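You operate a simulated robot arm through the tools that you are given. There is no shell and no other tool.

You run a simulated two-armed robot. Do the job below in one go: nothing can be reset, and whatever is moved stays where it is left.

Task
Close up the brown tray's corner with its side and the angle bar.
Fine: side up, red and green wing nuts tight, bar on its marks and latched; leave the other wing nuts alone.

Only the result counts: the job must be done as asked and must still hold three seconds after the hand-in. Knocking over, shifting, dropping, spilling or breaking anything else fails it.

Robot
Two 7-joint arms with two-finger grippers on one trunk that stands fixed in place. Base frame: the origin is at the foot of the trunk, x ahead of it, y to its left, z up. Units: m, degrees, N and s.
The left shoulder is at [0.07, 0.216, 1.322], the right one opposite. With the tool pointing down near the work surface each hand reaches from about 0.1 to 0.8 m from the base axis, measured 20 degrees to its own side. Payload 3.43 kg a hand.
Tool frame (each hand has its own): the origin (TCP) lies between the finger pads and is the grasp point; the fingertips stand 0.02 m ahead of it; z points along the fingers, y is the line along which they close. The gripper opens to 0.124 m; its body begins 0.093 m behind the TCP.
Orientation is told as [roll, pitch, yaw] about the base's x, y, z axes, in that order, counted from this pose: with the fingers straight down and closing along the base's y, the tool's x points along the base's -x, its y along +y and its z along -z.

Tools
- The arms move only by the tool play_rows. It takes "left_deltas", "right_deltas" or both (then of equal length, played together; a hand with none holds still); each is a list of rows, each an object (a shift or turn left out is 0, a gripper value left out holds the last) with "xyz": the shift along the base's x, y, z in m, a list of three; "angular": the turn, a rotation vector about the base's x, y, z in rad, a list of three; "gripper": the gripper command, from -1 (fully open) to 1 (shut), values between in proportion. In form: [{"xyz": [tx, ty, tz], "angular": [ax, ay, az], "gripper": gripper}, ...]. A call has 1 to 20 rows; each row shifts and turns the commanded pose from where the row before left it. A row lasts 0.2 s, in which the tool goes at most 0.05 m and 8.6 degrees; a call with a longer step from one row to the next is refused whole, and so is a gripper value outside its range. Where a pose cannot be reached the arm comes as near as it can. A force on the tool above 40 N (or 10 N above the force at the start of the call, whichever is more), or a blocked arm, ends the call early, and 0.2 s more pass. Each finger travels about 0.072 m/s and halts on what it meets, pressing with about 22 N; the grip force reading is that of the motor and also rises with nothing between the fingers. The clock runs only during rows and for 0.2 s after the last one: add rows that do not move to give the fingers time. It gives the time, the measured TCP pose, the force on the tool (base axes), the opening and the grip force at its end, in the units of the frame above (readings bear some noise), with the torque about the TCP (base axes, N m) and any sound that the robot's microphone picked up.
- Cameras (640 x 400 px; columns grow to the right, rows downward): "scene" is now at [0.1827, -0.0512, 1.5015]; the picture's right is [-0.56, -0.83, 0.00], its down [-0.41, 0.28, -0.87] and it looks along [0.72, -0.48, -0.50] (base axes); focal length 327 px, centre (320, 200). "left" rides on the left gripper at [0.082, -0.014, -0.14] in its tool frame; the picture's right is [0.17, 0.99, 0.00], its down [-0.83, 0.14, -0.54] and it looks along [-0.53, 0.09, 0.84] (tool axes); focal length 243 px, centre (320, 200). "right" rides on the right gripper at [0.082, 0.014, -0.14] in its tool frame; the picture's right is [-0.17, 0.99, 0.00], its down [-0.83, -0.14, -0.54] and it looks along [-0.53, -0.09, 0.84] (tool axes); focal length 243 px, centre (320, 200).
- snapshot(camera): a new picture of that camera. The clock stands still meanwhile.
- move_column(by): moves the trunk up (or, below 0, down) by that many m; the arms and the scene camera ride with it, the base frame stays. It gives what a move gives, with no picture.
- pan_tilt(pan, tilt): turns the head with the scene camera to pan (to the left, within 80 degrees either way) and tilt (down, from -29 to 69), counted from straight ahead of the robot (the tilt from the chest, where the trunk bows). It gives what a move gives.
- point_at(camera, pixels): for up to 12 pixels [column, row] of the newest picture of that camera ("zoom" is the newest enlarged one), the place [x, y, z] in the base frame of the surface seen there, good to about 0.002 m. The clock stands still meanwhile.
- zoom(camera, box): a new picture of the part [left, top, right, bottom] of that camera's present view, enlarged. The clock stands still meanwhile.
- job_done(): hands the job in; it is judged then, once.

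Unless the task says otherwise, let go and move clear before handing in.

The tools are called after "Request:" as name(argument=value, ...) on one line, values as JSON. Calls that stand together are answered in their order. play_rows: Moves the arms, as the interface text tells. Its arguments: {"type":"object","properties":{"left_deltas":{"type":"array","items":{"type":"object","properties":{"xyz":{"type":"array","items":{"type":"number"}},"angular":{"type":"array","items":{"type":"number"}},"gripper":{"type":"number"}}}},"right_deltas":{"type":"array","items":{"type":"object","properties":{"xyz":{"type":"array","items":{"type":"number"}},"angular":{"type":"array","items":{"type":"number"}},"gripper":{"type":"number"}}}}},"required":[]} The other tools are called the same way: move_column (by) moves the trunk up or down; pan_tilt (pan, tilt) turns the head that bears the scene camera; snapshot (camera) takes a picture; point_at (camera, pixels) gives the place of the surface under pixels of a picture; zoom (camera, box) takes an enlarged picture of a part of a camera's view; job_done () hands the job in.

At the start:

```text
t: 0.0
left_ee_pos: [0.3528, -0.0427, 1.3417]
left_tool_rot: [0.0, 0.0, 0.0]
left_contact_force: [-0.5, -0.4, 0.1]
left_ft_torque: [0.03, 0.0, 0.01]
left_grip_width: 0.1242
left_finger_force: 0.1
right_ee_pos: [0.3368, -0.5003, 1.1833]
right_tool_rot: [0.1, -0.1, 0.0]
right_contact_force: [-0.6, -0.2, -0.2]
right_ft_torque: [-0.02, -0.03, 0.0]
right_grip_width: 0.1241
right_finger_force: 0.0
trunk travel left (down, up): [-0.476, 0.115]
head pan, tilt (commanded): [-33.9, 29.9]
```

scene: 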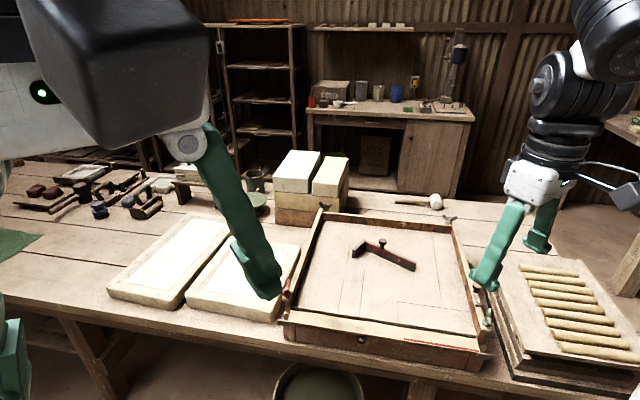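
right: 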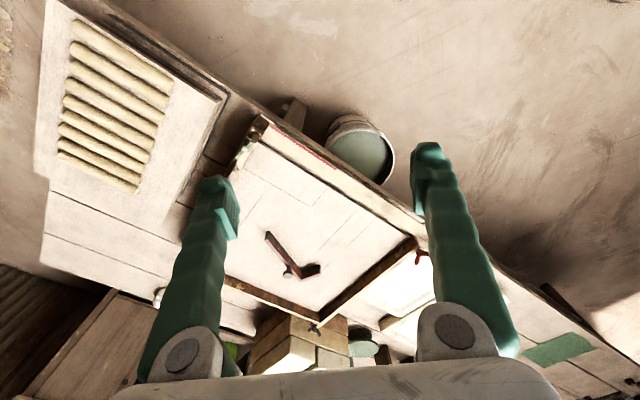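
left: 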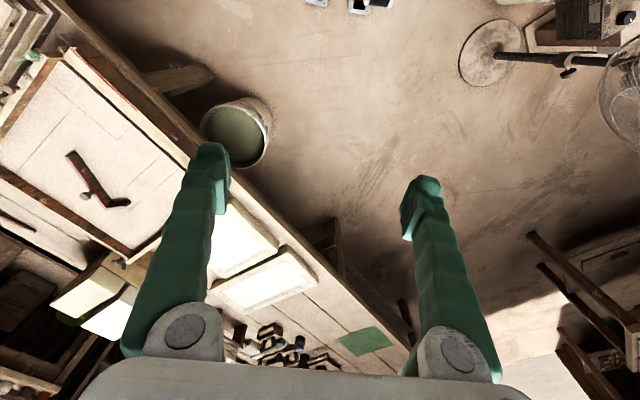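

The scene shows the brown tray (about px 280-490, 205-370) with an angle bar lying in it near (385, 255), and a red/green hardware near (285,295) and (487,315). I'll zoom in on the tray for detail first.

Request:
zoom(camera="scene", box=[260, 190, 520, 380])

Request:
zoom(camera="right", box=[180, 90, 460, 340])

```text
2.11 times, centred on (390, 285) of scene
```

zoom: 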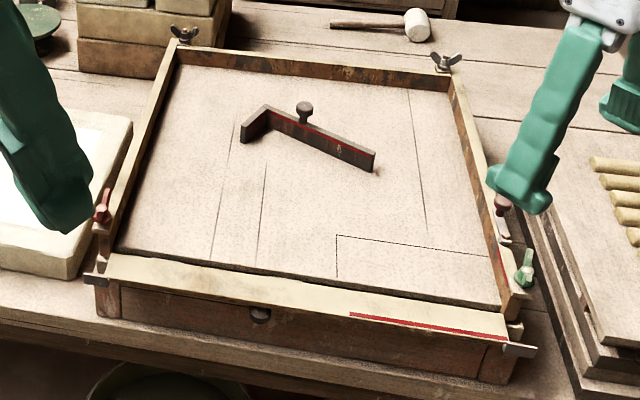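

```text
1.60 times, centred on (320, 215) of right
```

zoom: 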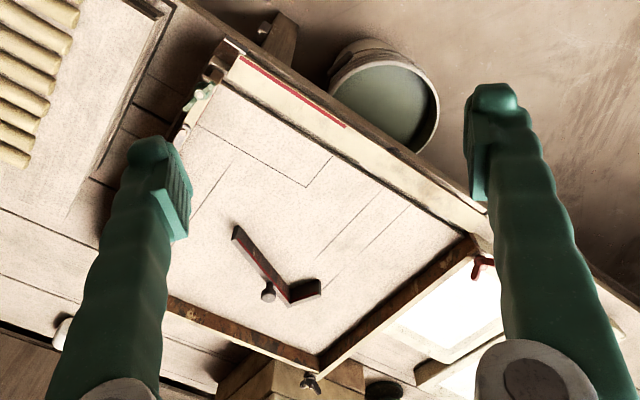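

The near side seems folded outward, with a red mark line on it (zoom px 350-505, 315-338), and a dashed outline on the floor at (337,235)-(500,280) for the bar. I'll aim the head at the tray and look closer at each detail.

Request:
point_at(camera="scene", pixels=[[361, 341], [290, 318], [485, 355], [321, 212], [450, 222], [380, 270], [410, 345], [412, 267], [382, 240], [355, 252], [400, 300], [300, 316]])

Request:
zoom(camera="scene", box=[430, 270, 510, 380])

Request:
zoom(camera="scene", box=[260, 260, 380, 360])

```text
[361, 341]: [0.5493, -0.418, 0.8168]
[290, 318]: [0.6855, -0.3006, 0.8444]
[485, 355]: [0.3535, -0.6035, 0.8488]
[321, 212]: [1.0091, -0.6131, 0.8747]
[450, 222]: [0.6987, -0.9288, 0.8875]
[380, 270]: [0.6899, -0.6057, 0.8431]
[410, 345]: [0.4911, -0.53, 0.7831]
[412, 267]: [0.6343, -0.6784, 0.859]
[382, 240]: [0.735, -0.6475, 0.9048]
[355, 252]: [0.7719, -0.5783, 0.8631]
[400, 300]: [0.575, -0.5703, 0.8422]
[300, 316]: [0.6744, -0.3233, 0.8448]
```

```text
3.64 times, centred on (470, 325) of scene
```

zoom: 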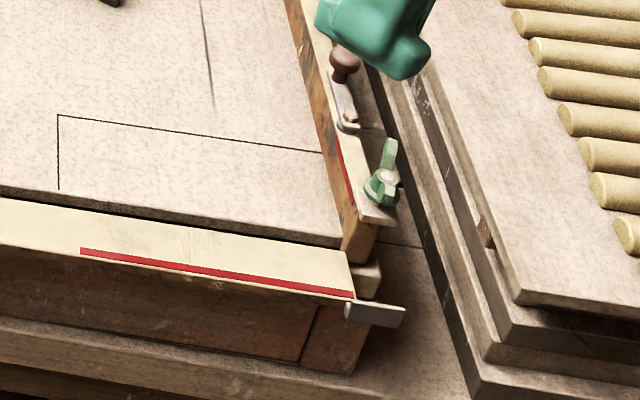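

```text
4.00 times, centred on (320, 310) of scene
```

zoom: 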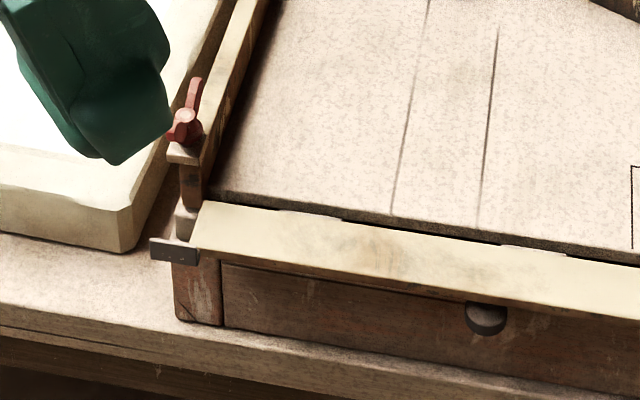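

The near side is folded down outward (hinge along its inner edge at z≈0.845), with lugs at its ends; a brown-knobbed latch sits on the right side near zoom px (345,65). I'll turn the head toward the right corner and look from closer angles.

Request:
pan_tilt(pan=-46, tilt=44)

Request:
play_rows(right_deltas=[{"xyz": [-0.04, 0.02, 0.0]}, {"xyz": [-0.04, 0.02, 0.0]}, {"xyz": [-0.04, 0.02, 0.0]}, {"xyz": [-0.04, 0.02, 0.0]}], left_deltas=[{"xyz": [-0.03, 0.04, 0.0]}, {"xyz": [-0.03, 0.04, 0.0]}, {"xyz": [-0.03, 0.04, 0.0]}, {"xyz": [-0.03, 0.04, 0.0]}])

Request:
snapshot(camera="scene")

Request:
snapshot(camera="right")

```text
t: 0.8
left_ee_pos: [0.353, -0.0429, 1.3412]
left_tool_rot: [0.1, -0.1, 0.0]
left_contact_force: [0.7, 1.0, 0.3]
left_ft_torque: [0.01, -0.05, -0.03]
left_grip_width: 0.124
left_finger_force: 0.0
right_ee_pos: [0.3346, -0.4988, 1.1842]
right_tool_rot: [0.0, 0.0, 0.0]
right_contact_force: [0.1, 0.4, -0.4]
right_ft_torque: [0.0, 0.0, -0.01]
right_grip_width: 0.1242
right_finger_force: 0.1
trunk travel left (down, up): [-0.476, 0.115]
head pan, tilt (commanded): [-46.0, 44.0]
```

```text
t: 1.3
left_ee_pos: [0.3204, 0.019, 1.3384]
left_tool_rot: [-0.2, -0.6, 2.2]
left_contact_force: [-0.8, 0.2, 0.0]
left_ft_torque: [-0.1, -0.01, -0.02]
left_grip_width: 0.1239
left_finger_force: 0.1
right_ee_pos: [0.2822, -0.4676, 1.1867]
right_tool_rot: [0.0, -0.2, 0.2]
right_contact_force: [-0.8, 0.2, 0.8]
right_ft_torque: [-0.04, 0.0, 0.02]
right_grip_width: 0.1237
right_finger_force: 0.0
right hand out of reach, approached as far as the arm can: row 2
trunk travel left (down, up): [-0.476, 0.115]
head pan, tilt (commanded): [-46.0, 44.0]
stopped in row 2 (left hand): the force on the tool passed its limit at 131 N (the readings are from after the stop); the commanded pose is now the measured one
```

```text
taken
```

scene: 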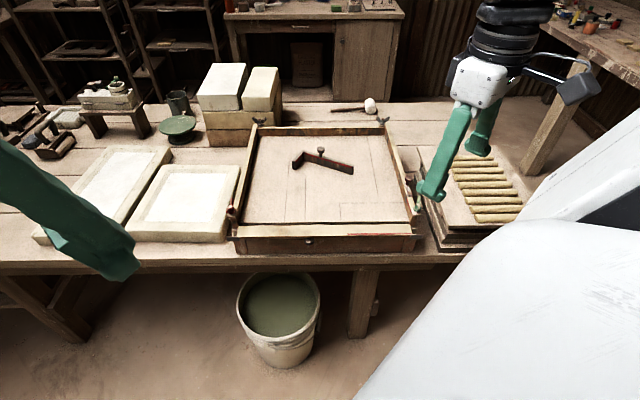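

```text
taken
```

right: 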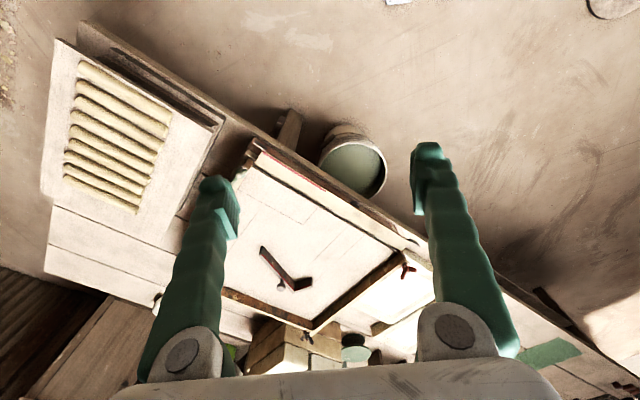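

The left arm bumped something in its own motion (likely body), so I'll leave it be for now. The tray is well visible at px 230-420, 120-255; I'll zoom into its details.

Request:
zoom(camera="scene", box=[340, 160, 440, 260])

Request:
zoom(camera="scene", box=[210, 170, 310, 270])

Request:
zoom(camera="scene", box=[270, 130, 370, 200])

```text
4.00 times, centred on (390, 210) of scene
```

zoom: 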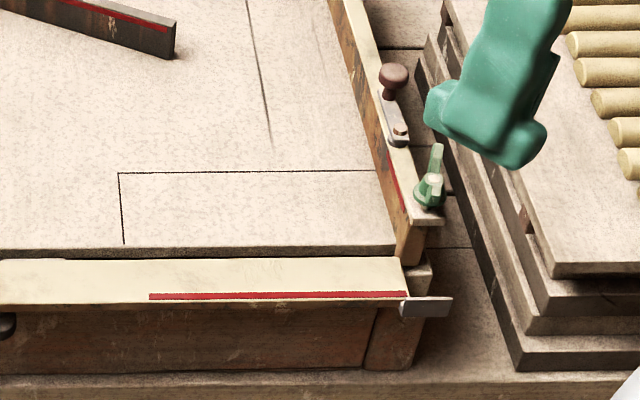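

```text
4.00 times, centred on (260, 220) of scene
```

zoom: 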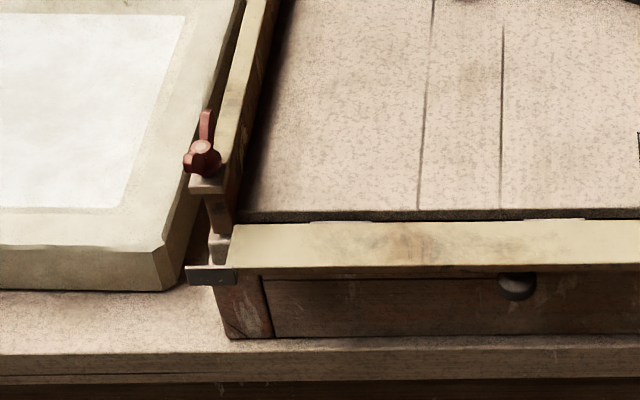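

```text
5.71 times, centred on (320, 165) of scene
```

zoom: 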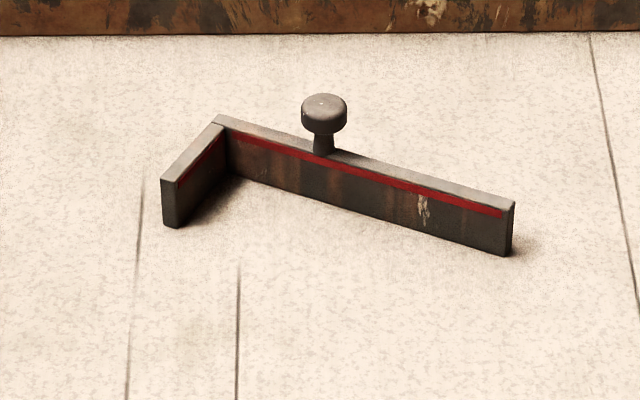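

The bar's inner faces carry a red level line matching the red lines on the near and right sides, so the L must sit on the dashed outline with its open inside facing the corner. I'll look at the far corners (which are closed) to learn how lugs and wing nuts fit, and measure the key points.

Request:
zoom(camera="scene", box=[360, 105, 410, 145])

Request:
zoom(camera="scene", box=[240, 105, 290, 145])

Request:
zoom(camera="scene", box=[380, 170, 440, 245])

```text
10.00 times, centred on (385, 125) of scene
```

zoom: 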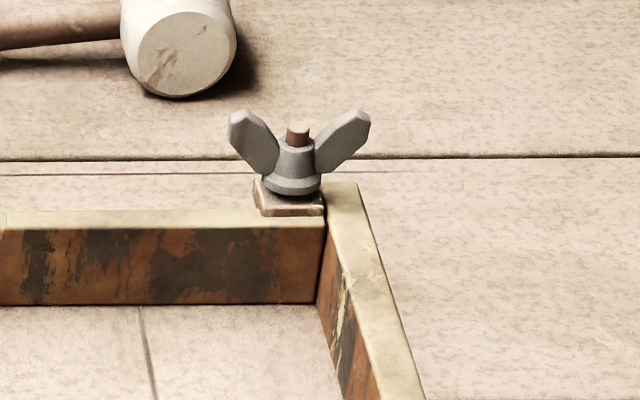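

```text
10.00 times, centred on (265, 125) of scene
```

zoom: 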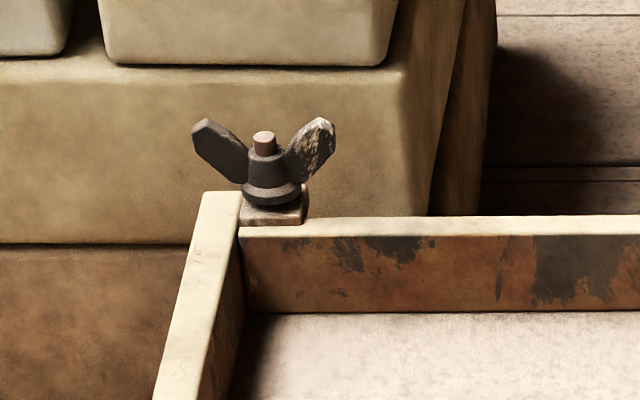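

```text
5.33 times, centred on (410, 208) of scene
```

zoom: 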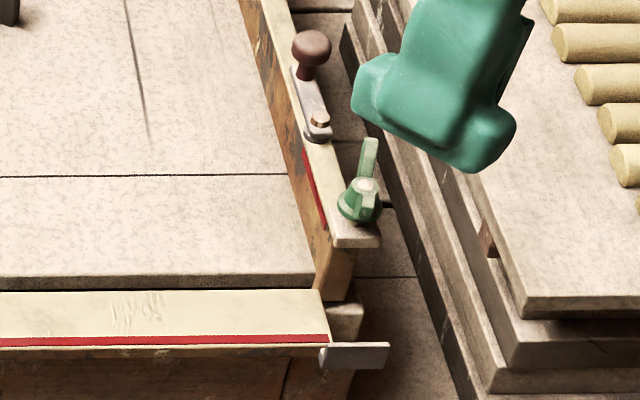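

The wing nuts turn on vertical studs standing on end plates of the left and right sides, and the side's lugs should come up to those plates. Next I'll measure the coordinates of these points.

Request:
zoom(camera="scene", box=[380, 170, 440, 245])

Request:
point_at(camera="zoom", pixels=[[312, 45], [310, 95], [319, 122], [368, 150], [364, 187], [345, 238], [325, 225], [303, 155], [340, 262], [330, 345], [385, 352], [325, 295]])

Request:
point_at(camera="zoom", pixels=[[280, 175], [100, 178], [310, 275], [20, 285], [100, 290], [100, 340], [240, 300], [240, 338], [240, 350], [345, 315], [270, 60], [285, 60]])

```text
5.33 times, centred on (410, 208) of scene
```

zoom: 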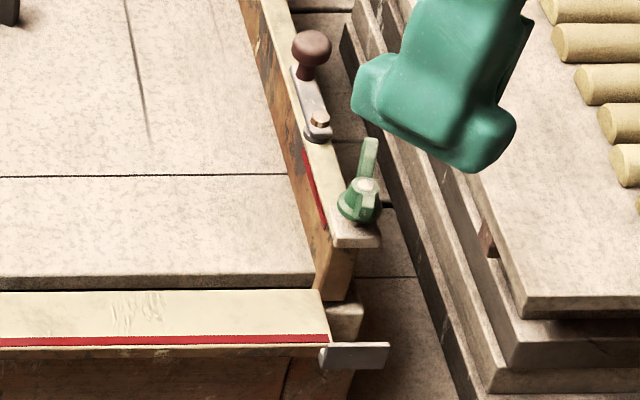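

```text
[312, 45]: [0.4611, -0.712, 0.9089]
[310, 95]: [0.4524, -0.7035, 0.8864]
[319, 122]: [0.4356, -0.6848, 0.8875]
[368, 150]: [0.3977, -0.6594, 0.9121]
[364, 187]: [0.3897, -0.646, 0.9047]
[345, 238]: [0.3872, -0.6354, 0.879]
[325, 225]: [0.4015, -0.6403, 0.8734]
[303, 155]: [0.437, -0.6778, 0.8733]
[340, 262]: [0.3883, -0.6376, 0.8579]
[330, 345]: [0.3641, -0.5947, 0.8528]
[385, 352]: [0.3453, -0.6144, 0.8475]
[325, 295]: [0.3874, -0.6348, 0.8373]
```

```text
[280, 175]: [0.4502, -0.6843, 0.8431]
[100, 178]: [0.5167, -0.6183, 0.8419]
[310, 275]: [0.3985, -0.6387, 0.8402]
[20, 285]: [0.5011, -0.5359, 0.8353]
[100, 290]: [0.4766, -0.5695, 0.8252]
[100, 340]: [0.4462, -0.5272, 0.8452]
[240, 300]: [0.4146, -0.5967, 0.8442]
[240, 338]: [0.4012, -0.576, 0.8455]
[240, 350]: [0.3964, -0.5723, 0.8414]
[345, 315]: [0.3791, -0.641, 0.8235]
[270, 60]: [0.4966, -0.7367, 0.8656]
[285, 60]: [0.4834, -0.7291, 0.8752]
```

Measured: floor z≈0.843, side tops ≈0.876, tray turned 45° (right direction u=(-.707,-.707), inward v=(.707,-.707)), dashed line at v≈0.802, latch pivot at (0.436,-0.685), latch knob at (0.461,-0.712). The bar is far away (≈0.75 m from the shoulder), so I'll lower the trunk for better reach, then inspect with the wrist camera.

Request:
move_column(by=-0.15)

Request:
snapshot(camera="scene")

Request:
snapshot(camera="right")

```text
t: 1.8
left_ee_pos: [0.3285, 0.0174, 1.3158]
left_tool_rot: [0.1, -0.2, 3.3]
left_contact_force: [5.7, 0.2, -2.7]
left_ft_torque: [0.09, 0.48, 0.15]
left_grip_width: 0.1237
left_finger_force: 0.0
right_ee_pos: [0.2864, -0.4697, 1.1631]
right_tool_rot: [0.0, 0.2, 0.3]
right_contact_force: [0.2, -0.1, -0.7]
right_ft_torque: [-0.01, 0.0, 0.02]
right_grip_width: 0.1242
right_finger_force: 0.1
trunk travel left (down, up): [-0.458, 0.133]
head pan, tilt (commanded): [-46.0, 44.0]
stopped: the force on the tool passed its limit at 53 N (the readings are from after the stop); the commanded pose is now the measured one
```

```text
taken
```

scene: 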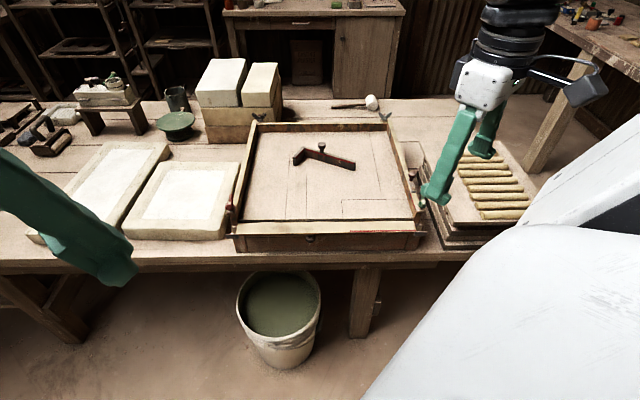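

```text
taken
```

right: 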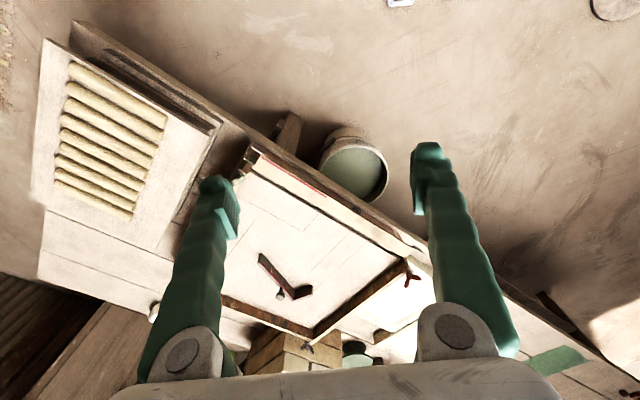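

The left arm is touching something (force stop at 53 N while lowering), probably the robot's own head. I'll look with the left camera before moving it free.

Request:
snapshot(camera="left")

Request:
play_rows(left_deltas=[{"xyz": [0.03, 0.0, -0.02]}, {"xyz": [0.03, 0.0, -0.02]}])

```text
taken
```

left: 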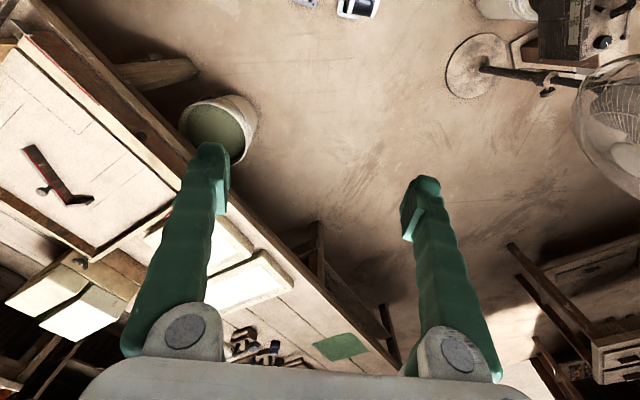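

```text
t: 2.4
left_ee_pos: [0.3896, 0.017, 1.277]
left_tool_rot: [0.1, -0.1, 3.2]
left_contact_force: [0.7, 0.8, -0.1]
left_ft_torque: [-0.01, 0.01, 0.0]
left_grip_width: 0.1239
left_finger_force: 0.1
right_ee_pos: [0.2867, -0.4712, 1.1629]
right_tool_rot: [0.1, 0.4, 0.2]
right_contact_force: [0.6, -0.9, 0.5]
right_ft_torque: [-0.01, 0.03, -0.03]
right_grip_width: 0.1239
right_finger_force: 0.1
trunk travel left (down, up): [-0.458, 0.133]
head pan, tilt (commanded): [-46.0, 44.0]
```

Free again (force ~0). I'll move the left hand further away from the head, forward-left and down, in small steps.

Request:
play_rows(left_deltas=[{"xyz": [0.01, 0.03, -0.02]}, {"xyz": [0.01, 0.03, -0.02]}, {"xyz": [0.0, 0.04, -0.02]}, {"xyz": [0.0, 0.04, -0.02]}, {"xyz": [0.0, 0.04, -0.02]}])

Request:
move_column(by=-0.13)

Request:
snapshot(camera="scene")

```text
t: 3.6
left_ee_pos: [0.411, 0.1987, 1.1797]
left_tool_rot: [0.1, 0.0, 3.1]
left_contact_force: [0.0, 1.2, 0.4]
left_ft_torque: [-0.04, 0.01, 0.04]
left_grip_width: 0.1242
left_finger_force: 0.1
right_ee_pos: [0.2853, -0.4709, 1.165]
right_tool_rot: [0.1, 0.4, 0.1]
right_contact_force: [0.4, -0.6, 0.2]
right_ft_torque: [-0.06, 0.01, 0.01]
right_grip_width: 0.1241
right_finger_force: 0.1
trunk travel left (down, up): [-0.458, 0.133]
head pan, tilt (commanded): [-46.0, 44.0]
```

```text
t: 5.2
left_ee_pos: [0.4076, 0.1955, 1.0468]
left_tool_rot: [0.1, -0.2, 3.2]
left_contact_force: [-0.7, 0.5, 0.3]
left_ft_torque: [0.01, 0.0, -0.01]
left_grip_width: 0.124
left_finger_force: 0.1
right_ee_pos: [0.288, -0.4724, 1.0221]
right_tool_rot: [0.2, 5.2, 0.2]
right_contact_force: [0.2, -1.0, 0.1]
right_ft_torque: [0.02, 0.04, -0.01]
right_grip_width: 0.124
right_finger_force: 0.0
trunk travel left (down, up): [-0.328, 0.263]
head pan, tilt (commanded): [-46.0, 44.0]
```

```text
taken
```

scene: 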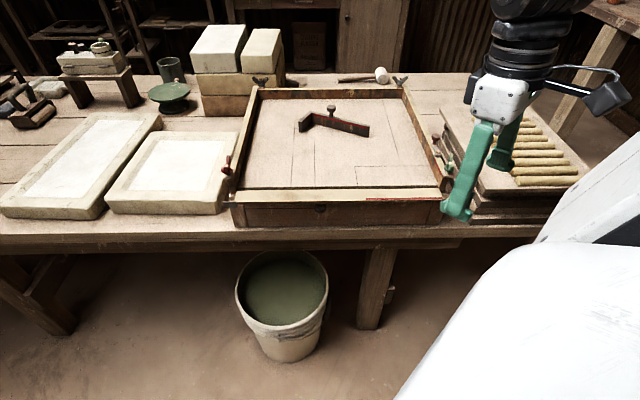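

The trunk is down 0.148 m now and both hands are free. I'll zoom in on the near side and both nuts from this lower viewpoint.

Request:
zoom(camera="scene", box=[400, 120, 480, 230])

Request:
zoom(camera="scene", box=[205, 140, 265, 235])

Request:
zoom(camera="scene", box=[290, 95, 380, 145])

Request:
zoom(camera="scene", box=[270, 175, 370, 240])

```text
3.64 times, centred on (440, 175) of scene
```

zoom: 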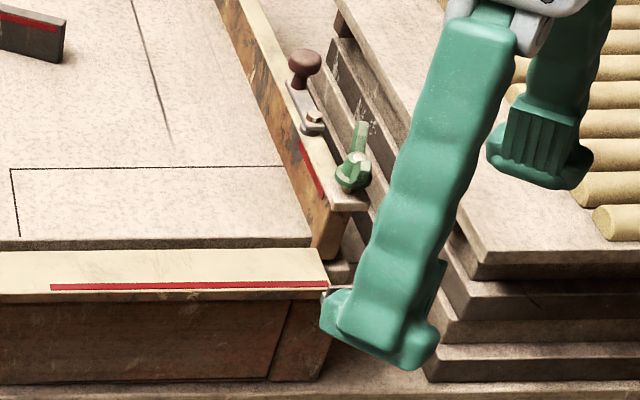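

```text
4.21 times, centred on (235, 188) of scene
```

zoom: 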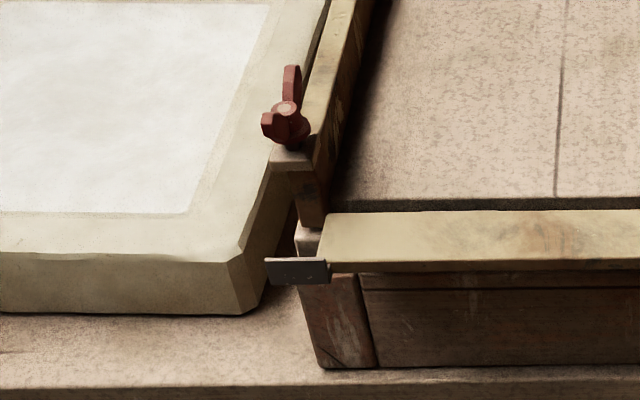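

```text
7.11 times, centred on (335, 120) of scene
```

zoom: 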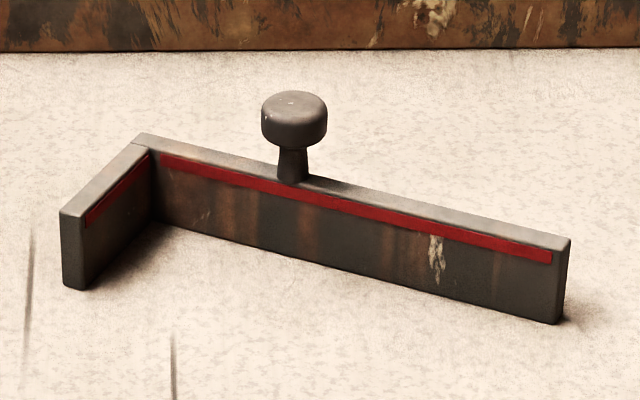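

```text
6.15 times, centred on (320, 208) of scene
```

zoom: 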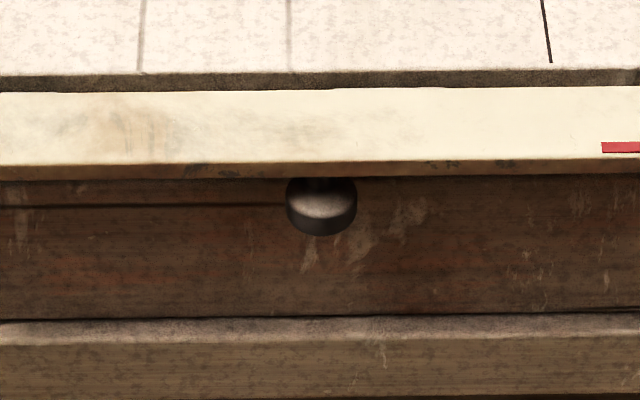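

The side has a mushroom knob on its outer face, now pointing down at zoom px (320,205). I'll measure the knob, table edge and nut positions from this view.

Request:
point_at(camera="zoom", pixels=[[320, 215], [320, 190], [320, 165], [320, 150], [320, 95], [320, 80], [320, 300], [320, 335], [320, 360], [200, 165], [500, 165], [320, 250]])

Request:
zoom(camera="scene", box=[205, 140, 265, 235])

Request:
point_at(camera="zoom", pixels=[[293, 85], [285, 108], [268, 128], [290, 157], [305, 165], [275, 270], [320, 268], [310, 240], [310, 300], [330, 120], [340, 255], [345, 225]])

Request:
zoom(camera="scene", box=[290, 95, 380, 145])

Request:
point_at(camera="zoom", pixels=[[295, 100], [292, 165], [140, 138], [70, 212], [75, 288], [155, 220], [560, 240], [558, 320], [350, 195], [230, 165], [105, 175], [450, 215]])

```text
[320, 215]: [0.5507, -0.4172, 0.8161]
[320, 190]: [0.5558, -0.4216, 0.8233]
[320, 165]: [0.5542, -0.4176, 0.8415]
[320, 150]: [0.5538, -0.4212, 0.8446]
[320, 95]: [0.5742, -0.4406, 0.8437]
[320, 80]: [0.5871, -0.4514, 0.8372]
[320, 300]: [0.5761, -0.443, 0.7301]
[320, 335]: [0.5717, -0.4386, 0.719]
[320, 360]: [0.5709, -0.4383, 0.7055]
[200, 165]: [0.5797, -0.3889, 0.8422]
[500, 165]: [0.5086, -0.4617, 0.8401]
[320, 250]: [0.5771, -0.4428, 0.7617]
```

```text
4.21 times, centred on (235, 188) of scene
```

zoom: 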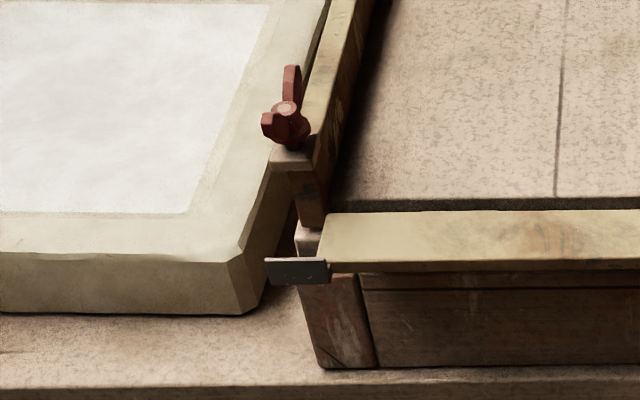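

```text
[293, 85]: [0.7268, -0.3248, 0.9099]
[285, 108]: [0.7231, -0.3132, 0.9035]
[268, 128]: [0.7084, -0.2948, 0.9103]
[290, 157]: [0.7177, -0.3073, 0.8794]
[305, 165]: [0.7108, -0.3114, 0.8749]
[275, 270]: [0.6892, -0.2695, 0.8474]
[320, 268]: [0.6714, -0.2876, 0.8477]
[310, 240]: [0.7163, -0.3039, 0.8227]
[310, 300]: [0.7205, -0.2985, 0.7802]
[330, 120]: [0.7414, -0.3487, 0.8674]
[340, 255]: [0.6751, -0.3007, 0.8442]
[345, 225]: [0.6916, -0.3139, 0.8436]
```

```text
7.11 times, centred on (335, 120) of scene
```

zoom: 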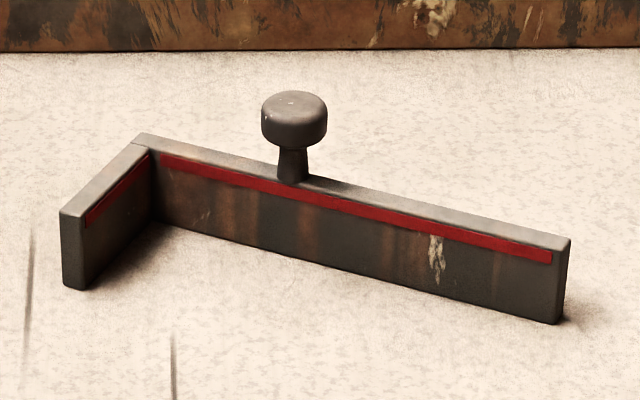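

```text
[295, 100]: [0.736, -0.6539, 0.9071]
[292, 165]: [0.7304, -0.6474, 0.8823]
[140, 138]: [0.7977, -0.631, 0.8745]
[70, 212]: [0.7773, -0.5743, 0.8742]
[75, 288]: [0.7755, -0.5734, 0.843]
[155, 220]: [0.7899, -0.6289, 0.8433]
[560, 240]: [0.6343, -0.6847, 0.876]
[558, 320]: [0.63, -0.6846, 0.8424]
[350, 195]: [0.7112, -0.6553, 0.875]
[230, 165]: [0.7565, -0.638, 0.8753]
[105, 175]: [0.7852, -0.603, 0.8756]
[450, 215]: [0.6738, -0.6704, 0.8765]
```

The bar's top is at z≈0.875, its long arm runs at about 201° and must go to 225° (about +24° turn). Now I'll measure the dashed outline precisely, and its marks.

Request:
zoom(camera="scene", box=[345, 150, 455, 215])

Request:
zoom(camera="right", box=[180, 90, 440, 340])

```text
5.82 times, centred on (400, 182) of scene
```

zoom: 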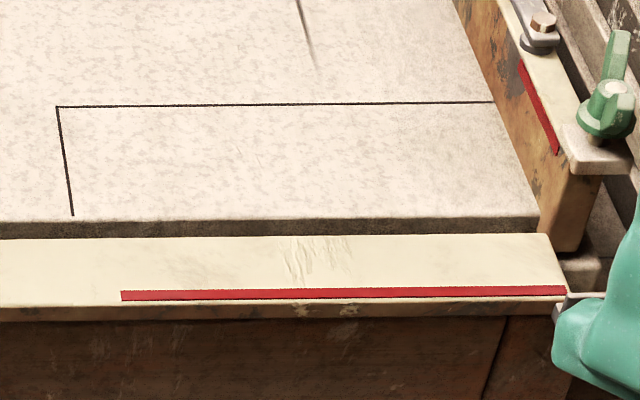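

```text
1.60 times, centred on (310, 215) of right
```

zoom: 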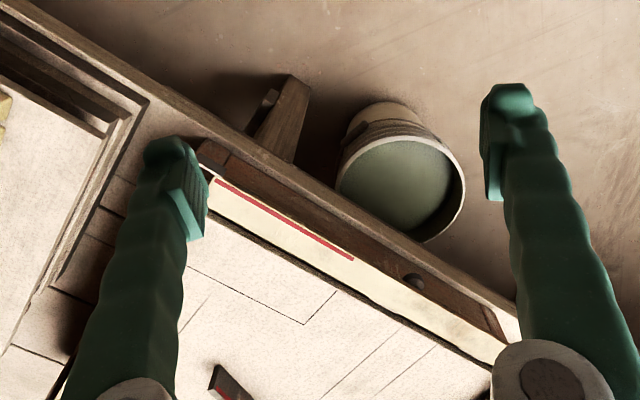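

Request:
zoom(camera="scene", box=[345, 150, 455, 215])

Request:
point_at(camera="zoom", pixels=[[57, 107], [72, 214], [272, 104], [490, 102], [122, 296], [565, 290], [520, 70], [557, 152], [543, 22], [537, 48], [598, 160], [570, 150]])

```text
5.82 times, centred on (400, 182) of scene
```

zoom: 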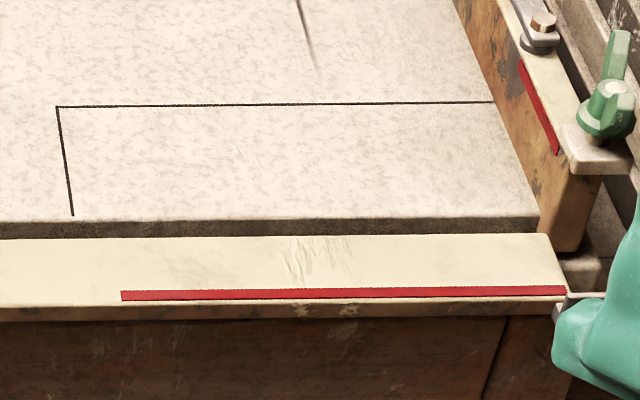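

```text
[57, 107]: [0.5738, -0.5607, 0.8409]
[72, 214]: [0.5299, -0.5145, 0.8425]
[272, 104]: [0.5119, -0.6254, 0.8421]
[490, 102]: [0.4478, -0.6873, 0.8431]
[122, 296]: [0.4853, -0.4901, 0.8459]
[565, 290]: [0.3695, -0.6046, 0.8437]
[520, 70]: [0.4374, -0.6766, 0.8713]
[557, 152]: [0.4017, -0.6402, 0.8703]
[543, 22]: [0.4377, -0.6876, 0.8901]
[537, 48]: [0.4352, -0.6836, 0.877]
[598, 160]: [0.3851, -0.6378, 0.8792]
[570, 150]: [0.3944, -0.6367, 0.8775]
```

The dashed line turns out to be the bar's outer edge (corner at u≈-0.010, v≈0.802), and the space in front of the tray under the folded side is free (table edge at v≈0.714, z≈0.72). I'll bring the left hand, turned -45° and tilted 45°, in front of the side to lift it from below and hold it while the right hand works.

Request:
play_rows(left_deltas=[{"xyz": [0.0035, -0.0313, -0.01225], "angular": [0, 0, -0.14], "gripper": 1}, {"xyz": [0.0035, -0.0313, -0.01225], "angular": [0, 0, -0.14]}, {"xyz": [0.0035, -0.0313, -0.01225], "angular": [0, 0, -0.14]}, {"xyz": [0.0035, -0.0313, -0.01225], "angular": [0, 0, -0.14]}, {"xyz": [0.0035, -0.0313, -0.01225], "angular": [0, 0, -0.14]}, {"xyz": [0.0035, -0.0313, -0.01225], "angular": [0, 0, -0.14]}, {"xyz": [0.0035, -0.0313, -0.01225], "angular": [-0.0926, -0.0926, 0]}, {"xyz": [0.0035, -0.0313, -0.01225], "angular": [-0.0926, -0.0926, 0]}, {"xyz": [0.0035, -0.0313, -0.01225], "angular": [-0.0926, -0.0926, 0]}, {"xyz": [0.0035, -0.0313, -0.01225], "angular": [-0.0926, -0.0926, 0]}, {"xyz": [0.0035, -0.0313, -0.01225], "angular": [-0.0926, -0.0926, 0]}, {"xyz": [0.0035, -0.0313, -0.01225], "angular": [-0.0926, -0.0926, 0]}])

Request:
snapshot(camera="scene")

Request:
snapshot(camera="left")

```text
t: 7.6
left_ee_pos: [0.3721, -0.0697, 1.015]
left_tool_rot: [-11.6, -39.1, -26.5]
left_contact_force: [-0.4, 0.3, 0.2]
left_ft_torque: [-0.03, 0.03, -0.03]
left_grip_width: 0.0
left_finger_force: 21.8
left hand out of reach, approached as far as the arm can: row 2, 3, 4, 5, 6, 9
right_ee_pos: [0.2888, -0.4712, 1.0209]
right_tool_rot: [0.1, 5.2, 0.2]
right_contact_force: [0.2, -0.2, -0.4]
right_ft_torque: [0.0, 0.07, -0.02]
right_grip_width: 0.1242
right_finger_force: 0.1
trunk travel left (down, up): [-0.328, 0.263]
head pan, tilt (commanded): [-46.0, 44.0]
stopped in row 11 (left hand): the arm was blocked; the commanded pose is now the measured one
```

```text
taken
```

scene: 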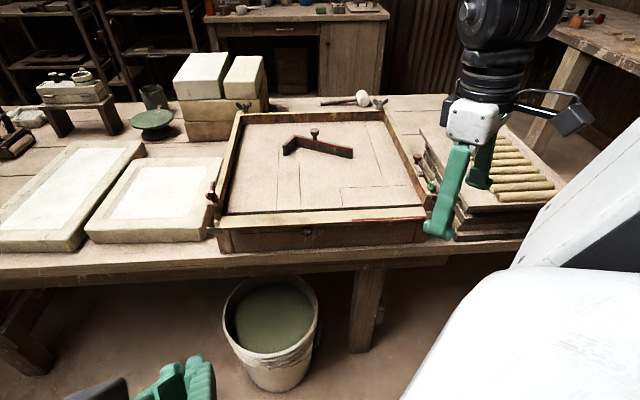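

```text
taken
```

left: 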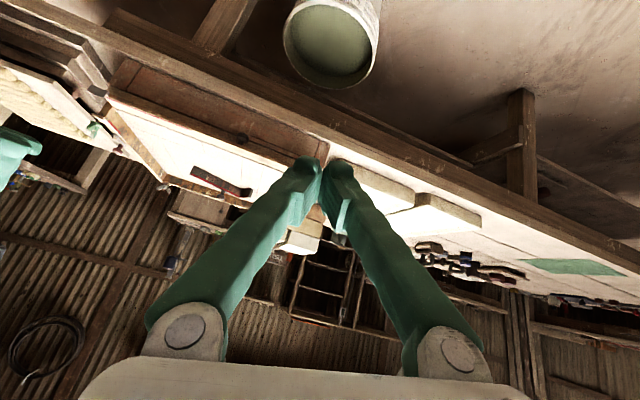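

The left arm gets stuck crossing over to this side (blocked at y≈-0.07), so I'll retreat it to the left and use the right arm to raise the side. First back the left hand off.

Request:
play_rows(left_deltas=[{"xyz": [0.01, 0.04, 0.01]}, {"xyz": [0.01, 0.04, 0.01]}, {"xyz": [0.01, 0.04, 0.01], "angular": [0.06, 0.06, 0]}, {"xyz": [0, 0.04, 0.01], "angular": [0.06, 0.06, 0]}, {"xyz": [0, 0.04, 0], "angular": [0.06, 0.06, 0.1]}, {"xyz": [0, 0.04, 0], "angular": [0, 0, 0.1]}])

Request:
snapshot(camera="scene")

```text
t: 9.0
left_ee_pos: [0.444, 0.1057, 1.0673]
left_tool_rot: [-6.6, -27.9, -18.0]
left_contact_force: [0.2, 0.0, 0.8]
left_ft_torque: [-0.05, 0.05, -0.03]
left_grip_width: 0.0
left_finger_force: 22.2
left hand out of reach, approached as far as the arm can: row 1, 2, 4, 6
right_ee_pos: [0.2882, -0.4713, 1.0219]
right_tool_rot: [0.1, 5.2, 0.2]
right_contact_force: [-0.4, 0.6, 0.7]
right_ft_torque: [-0.02, 0.02, -0.01]
right_grip_width: 0.1241
right_finger_force: 0.1
trunk travel left (down, up): [-0.328, 0.263]
head pan, tilt (commanded): [-46.0, 44.0]
```

```text
taken
```

scene: 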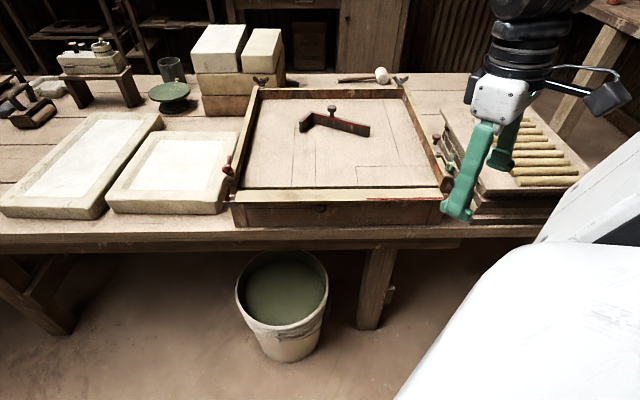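

The left hand is clear, and the camera view restored itself (the left arm had been pressing the head). Now I'll bring the right hand forward, closing it, turning -45° and tilting 45° so it can scoop under the side's outer edge.

Request:
play_rows(right_deltas=[{"xyz": [0.015, 0.01, 0.0], "gripper": 1}, {"xyz": [0.015, 0.01, 0.0], "angular": [0, 0, -0.131]}, {"xyz": [0.015, 0.01, 0.0], "angular": [0, 0, -0.131]}, {"xyz": [0.015, 0.01, -0.005], "angular": [0, 0, -0.131]}, {"xyz": [0.012, 0.01, -0.005], "angular": [0, 0, -0.131]}, {"xyz": [0.01, 0.01, -0.01], "angular": [0, 0, -0.131]}, {"xyz": [0.01, 0.01, -0.01], "angular": [0, 0, -0.131]}, {"xyz": [0.01, 0.01, -0.01], "angular": [-0.0926, -0.0926, 0]}, {"xyz": [0.01, 0.01, -0.01], "angular": [-0.0926, -0.0926, 0]}, {"xyz": [0.01, 0.01, -0.01], "angular": [-0.0926, -0.0926, 0]}, {"xyz": [0.01, 0.01, -0.01], "angular": [-0.0926, -0.0926, 0]}, {"xyz": [0, 0, 0], "angular": [-0.0926, -0.0926, 0]}, {"xyz": [0, 0, 0], "angular": [-0.0926, -0.0926, 0]}])

Request:
snapshot(camera="scene")

Request:
snapshot(camera="right")

```text
t: 11.8
left_ee_pos: [0.4427, 0.1051, 1.0679]
left_tool_rot: [-6.5, -28.0, -18.2]
left_contact_force: [0.3, -0.3, -0.1]
left_ft_torque: [-0.02, 0.0, -0.01]
left_grip_width: 0.0
left_finger_force: 21.5
right_ee_pos: [0.4333, -0.5907, 0.9768]
right_tool_rot: [-16.3, -37.0, -21.0]
right_contact_force: [0.2, 0.4, 0.1]
right_ft_torque: [0.03, 0.03, 0.02]
right_grip_width: 0.0
right_finger_force: 21.9
right hand out of reach, approached as far as the arm can: row 5, 6, 7, 8, 9, 10, 11, 12, 13
trunk travel left (down, up): [-0.328, 0.263]
head pan, tilt (commanded): [-46.0, 44.0]
```

```text
taken
```

scene: 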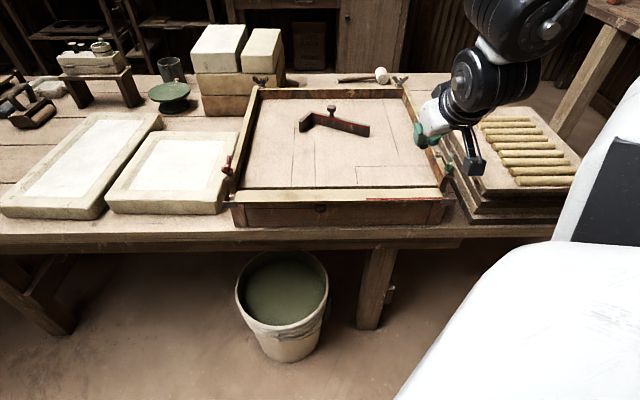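

```text
taken
```

right: 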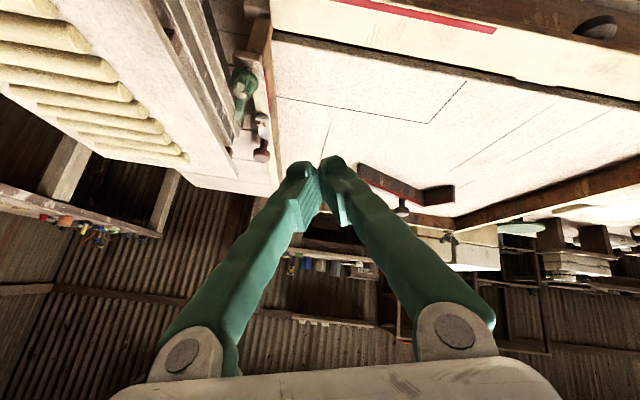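

The tool's direction is right (pointing along v, ~40° down), but the wrist is too close to the shoulder to get the position. I'll raise the trunk by 0.12 m to gain room, then continue.

Request:
move_column(by=0.12)

Request:
snapshot(camera="scene")

```text
t: 13.3
left_ee_pos: [0.4395, 0.1039, 1.1988]
left_tool_rot: [-6.2, -29.8, -18.1]
left_contact_force: [0.5, -0.9, -0.7]
left_ft_torque: [-0.01, 0.0, -0.03]
left_grip_width: 0.0
left_finger_force: 22.4
right_ee_pos: [0.4346, -0.5914, 1.1243]
right_tool_rot: [-13.8, -41.7, -22.5]
right_contact_force: [0.3, -0.2, 0.1]
right_ft_torque: [-0.01, 0.03, -0.01]
right_grip_width: 0.0
right_finger_force: 21.9
trunk travel left (down, up): [-0.448, 0.143]
head pan, tilt (commanded): [-46.0, 44.0]
```

```text
taken
```

scene: 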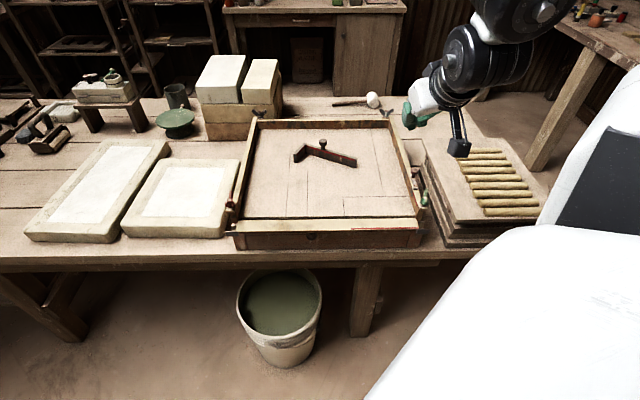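

The right hand is now at (0.435,-0.591,1.124). I'll make a small test move to see which commanded pose it follows.

Request:
play_rows(right_deltas=[{"xyz": [0.0, 0.02, 0.0]}, {"xyz": [0.0, 0.02, 0.0]}, {"xyz": [0.0, 0.0, 0.0]}, {"xyz": [0.0, 0.0, 0.0]}])

```text
t: 14.3
left_ee_pos: [0.44, 0.1037, 1.1984]
left_tool_rot: [-5.9, -29.9, -18.2]
left_contact_force: [-0.6, 0.0, -0.2]
left_ft_torque: [-0.01, 0.04, -0.02]
left_grip_width: 0.0
left_finger_force: 22.0
right_ee_pos: [0.4347, -0.5918, 1.1247]
right_tool_rot: [-13.8, -41.8, -22.5]
right_contact_force: [0.3, -1.0, 0.8]
right_ft_torque: [0.0, 0.01, -0.01]
right_grip_width: 0.0
right_finger_force: 21.7
right hand out of reach, approached as far as the arm can: row 1, 2
trunk travel left (down, up): [-0.448, 0.143]
head pan, tilt (commanded): [-46.0, 44.0]
```

It stays at its limit, so the commanded point lies too close to the body. I'll push the command further out (+x) and watch where the hand goes.

Request:
play_rows(right_deltas=[{"xyz": [0.03, -0.02, 0.0]}, {"xyz": [0.03, -0.02, 0.0]}, {"xyz": [0.03, -0.02, 0.0]}, {"xyz": [0.03, -0.02, -0.01]}, {"xyz": [0.0, 0.0, 0.0]}, {"xyz": [0.0, 0.0, 0.0]}])

Request:
snapshot(camera="scene")

```text
t: 15.7
left_ee_pos: [0.4402, 0.1036, 1.1989]
left_tool_rot: [-6.0, -29.9, -18.2]
left_contact_force: [0.0, -0.4, -0.1]
left_ft_torque: [-0.02, 0.0, -0.02]
left_grip_width: 0.0001
left_finger_force: 21.8
right_ee_pos: [0.554, -0.671, 1.1158]
right_tool_rot: [-13.8, -41.8, -22.5]
right_contact_force: [0.2, -0.4, 1.1]
right_ft_torque: [0.01, 0.02, 0.0]
right_grip_width: 0.0001
right_finger_force: 21.8
trunk travel left (down, up): [-0.448, 0.143]
head pan, tilt (commanded): [-46.0, 44.0]
```

```text
taken
```

scene: 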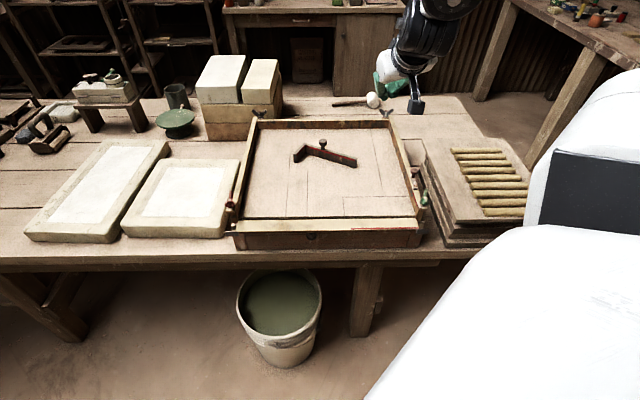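

The hand does follow from its actual pose. I'll now swing it left over the tray at safe height toward the near side's middle.

Request:
play_rows(right_deltas=[{"xyz": [0.001, 0.037, -0.016]}, {"xyz": [0.001, 0.037, -0.016]}, {"xyz": [0.001, 0.037, -0.016]}, {"xyz": [0.001, 0.037, -0.016]}, {"xyz": [0.001, 0.037, -0.016]}, {"xyz": [0.001, 0.037, -0.016]}, {"xyz": [0.0, 0.0, 0.0]}])

Request:
snapshot(camera="scene")

```text
t: 17.3
left_ee_pos: [0.4407, 0.1044, 1.2001]
left_tool_rot: [-6.1, -30.0, -18.2]
left_contact_force: [-0.1, -1.0, 0.3]
left_ft_torque: [-0.04, -0.01, 0.02]
left_grip_width: 0.0
left_finger_force: 22.3
right_ee_pos: [0.6074, -0.531, 1.0117]
right_tool_rot: [-13.5, -41.8, -22.3]
right_contact_force: [-0.1, 0.7, 0.6]
right_ft_torque: [-0.01, 0.01, 0.03]
right_grip_width: 0.0002
right_finger_force: 21.9
right hand out of reach, approached as far as the arm can: row 3, 4, 5, 6
trunk travel left (down, up): [-0.448, 0.143]
head pan, tilt (commanded): [-46.0, 44.0]
```

```text
taken
```

scene: 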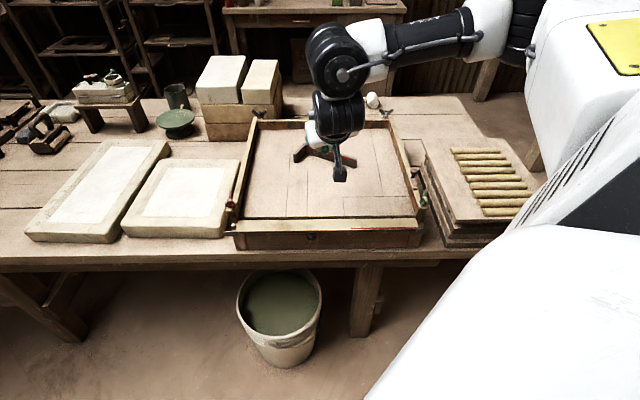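

The picture shows the elbow out to the right, so pointing the tool to the right-forward over-bends the wrist. I'll turn the tool back to point straight ahead (+x) with the same tilt, which still lets the finger scoop under the side.

Request:
play_rows(right_deltas=[{"angular": [0, 0, 0.131]}, {"angular": [0, 0, 0.131]}, {"angular": [0, 0, 0.131]}, {"angular": [0, 0, 0.131]}, {"angular": [0, 0, 0.131]}, {"angular": [0, 0, 0.131]}, {"xyz": [-0.01, 0.03, 0]}, {"xyz": [-0.01, 0.03, 0]}, {"xyz": [-0.01, 0.03, 0]}, {"xyz": [0, 0, 0]}])

Request:
snapshot(camera="scene")

```text
t: 19.5
left_ee_pos: [0.4394, 0.103, 1.1993]
left_tool_rot: [-6.0, -29.9, -18.2]
left_contact_force: [-0.1, -1.7, 0.2]
left_ft_torque: [-0.01, -0.04, -0.01]
left_grip_width: 0.0001
left_finger_force: 22.3
right_ee_pos: [0.5744, -0.4399, 1.012]
right_tool_rot: [-13.7, -41.8, 22.5]
right_contact_force: [0.2, 0.7, -0.1]
right_ft_torque: [-0.02, -0.05, 0.01]
right_grip_width: 0.0
right_finger_force: 22.3
trunk travel left (down, up): [-0.448, 0.143]
head pan, tilt (commanded): [-46.0, 44.0]
```

```text
taken
```

scene: 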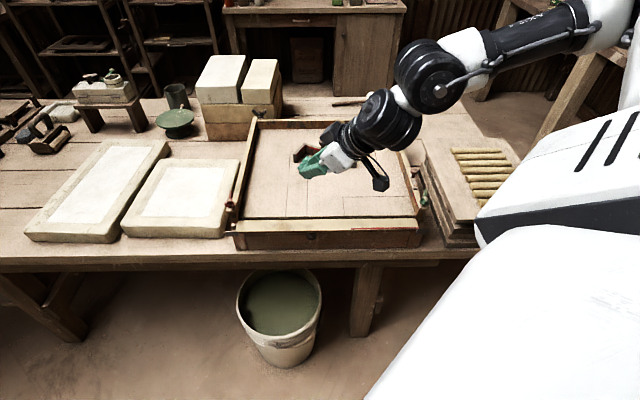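

Now the tool points ahead at about 44° down and can reach. I'll go to in front of the side (tip at v≈0.645, left of the knob) and then descend to just below the side's level.

Request:
play_rows(right_deltas=[{"xyz": [-0.0063, 0.032, 0]}, {"xyz": [-0.0063, 0.032, 0]}, {"xyz": [-0.0063, 0.032, 0]}, {"xyz": [0, 0, 0]}, {"xyz": [0, 0, -0.033]}, {"xyz": [0, 0, -0.033]}, {"xyz": [0, 0, -0.033]}, {"xyz": [0, 0, 0]}])

Request:
snapshot(camera="scene")

Request:
snapshot(camera="right")

```text
t: 21.3
left_ee_pos: [0.4404, 0.1041, 1.1987]
left_tool_rot: [-6.1, -29.9, -18.2]
left_contact_force: [-0.2, 0.1, 0.3]
left_ft_torque: [0.0, 0.0, -0.02]
left_grip_width: 0.0002
left_finger_force: 22.3
right_ee_pos: [0.554, -0.3471, 0.9138]
right_tool_rot: [-13.7, -41.8, 22.4]
right_contact_force: [0.1, 0.0, 0.2]
right_ft_torque: [0.03, -0.03, -0.01]
right_grip_width: 0.0
right_finger_force: 22.3
trunk travel left (down, up): [-0.448, 0.143]
head pan, tilt (commanded): [-46.0, 44.0]
```

```text
taken
```

scene: 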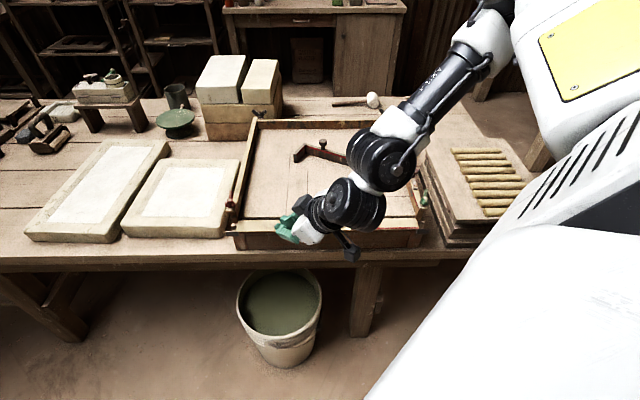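

```text
taken
```

right: 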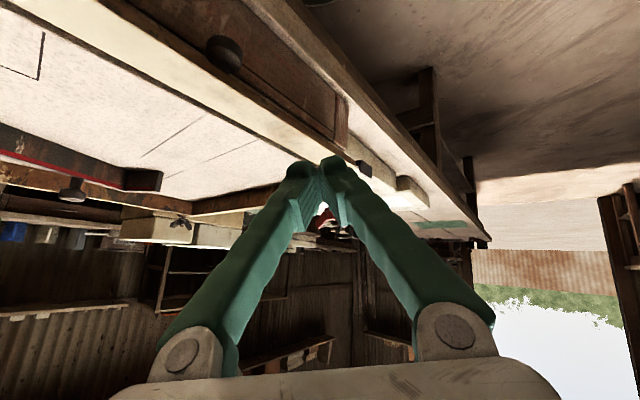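

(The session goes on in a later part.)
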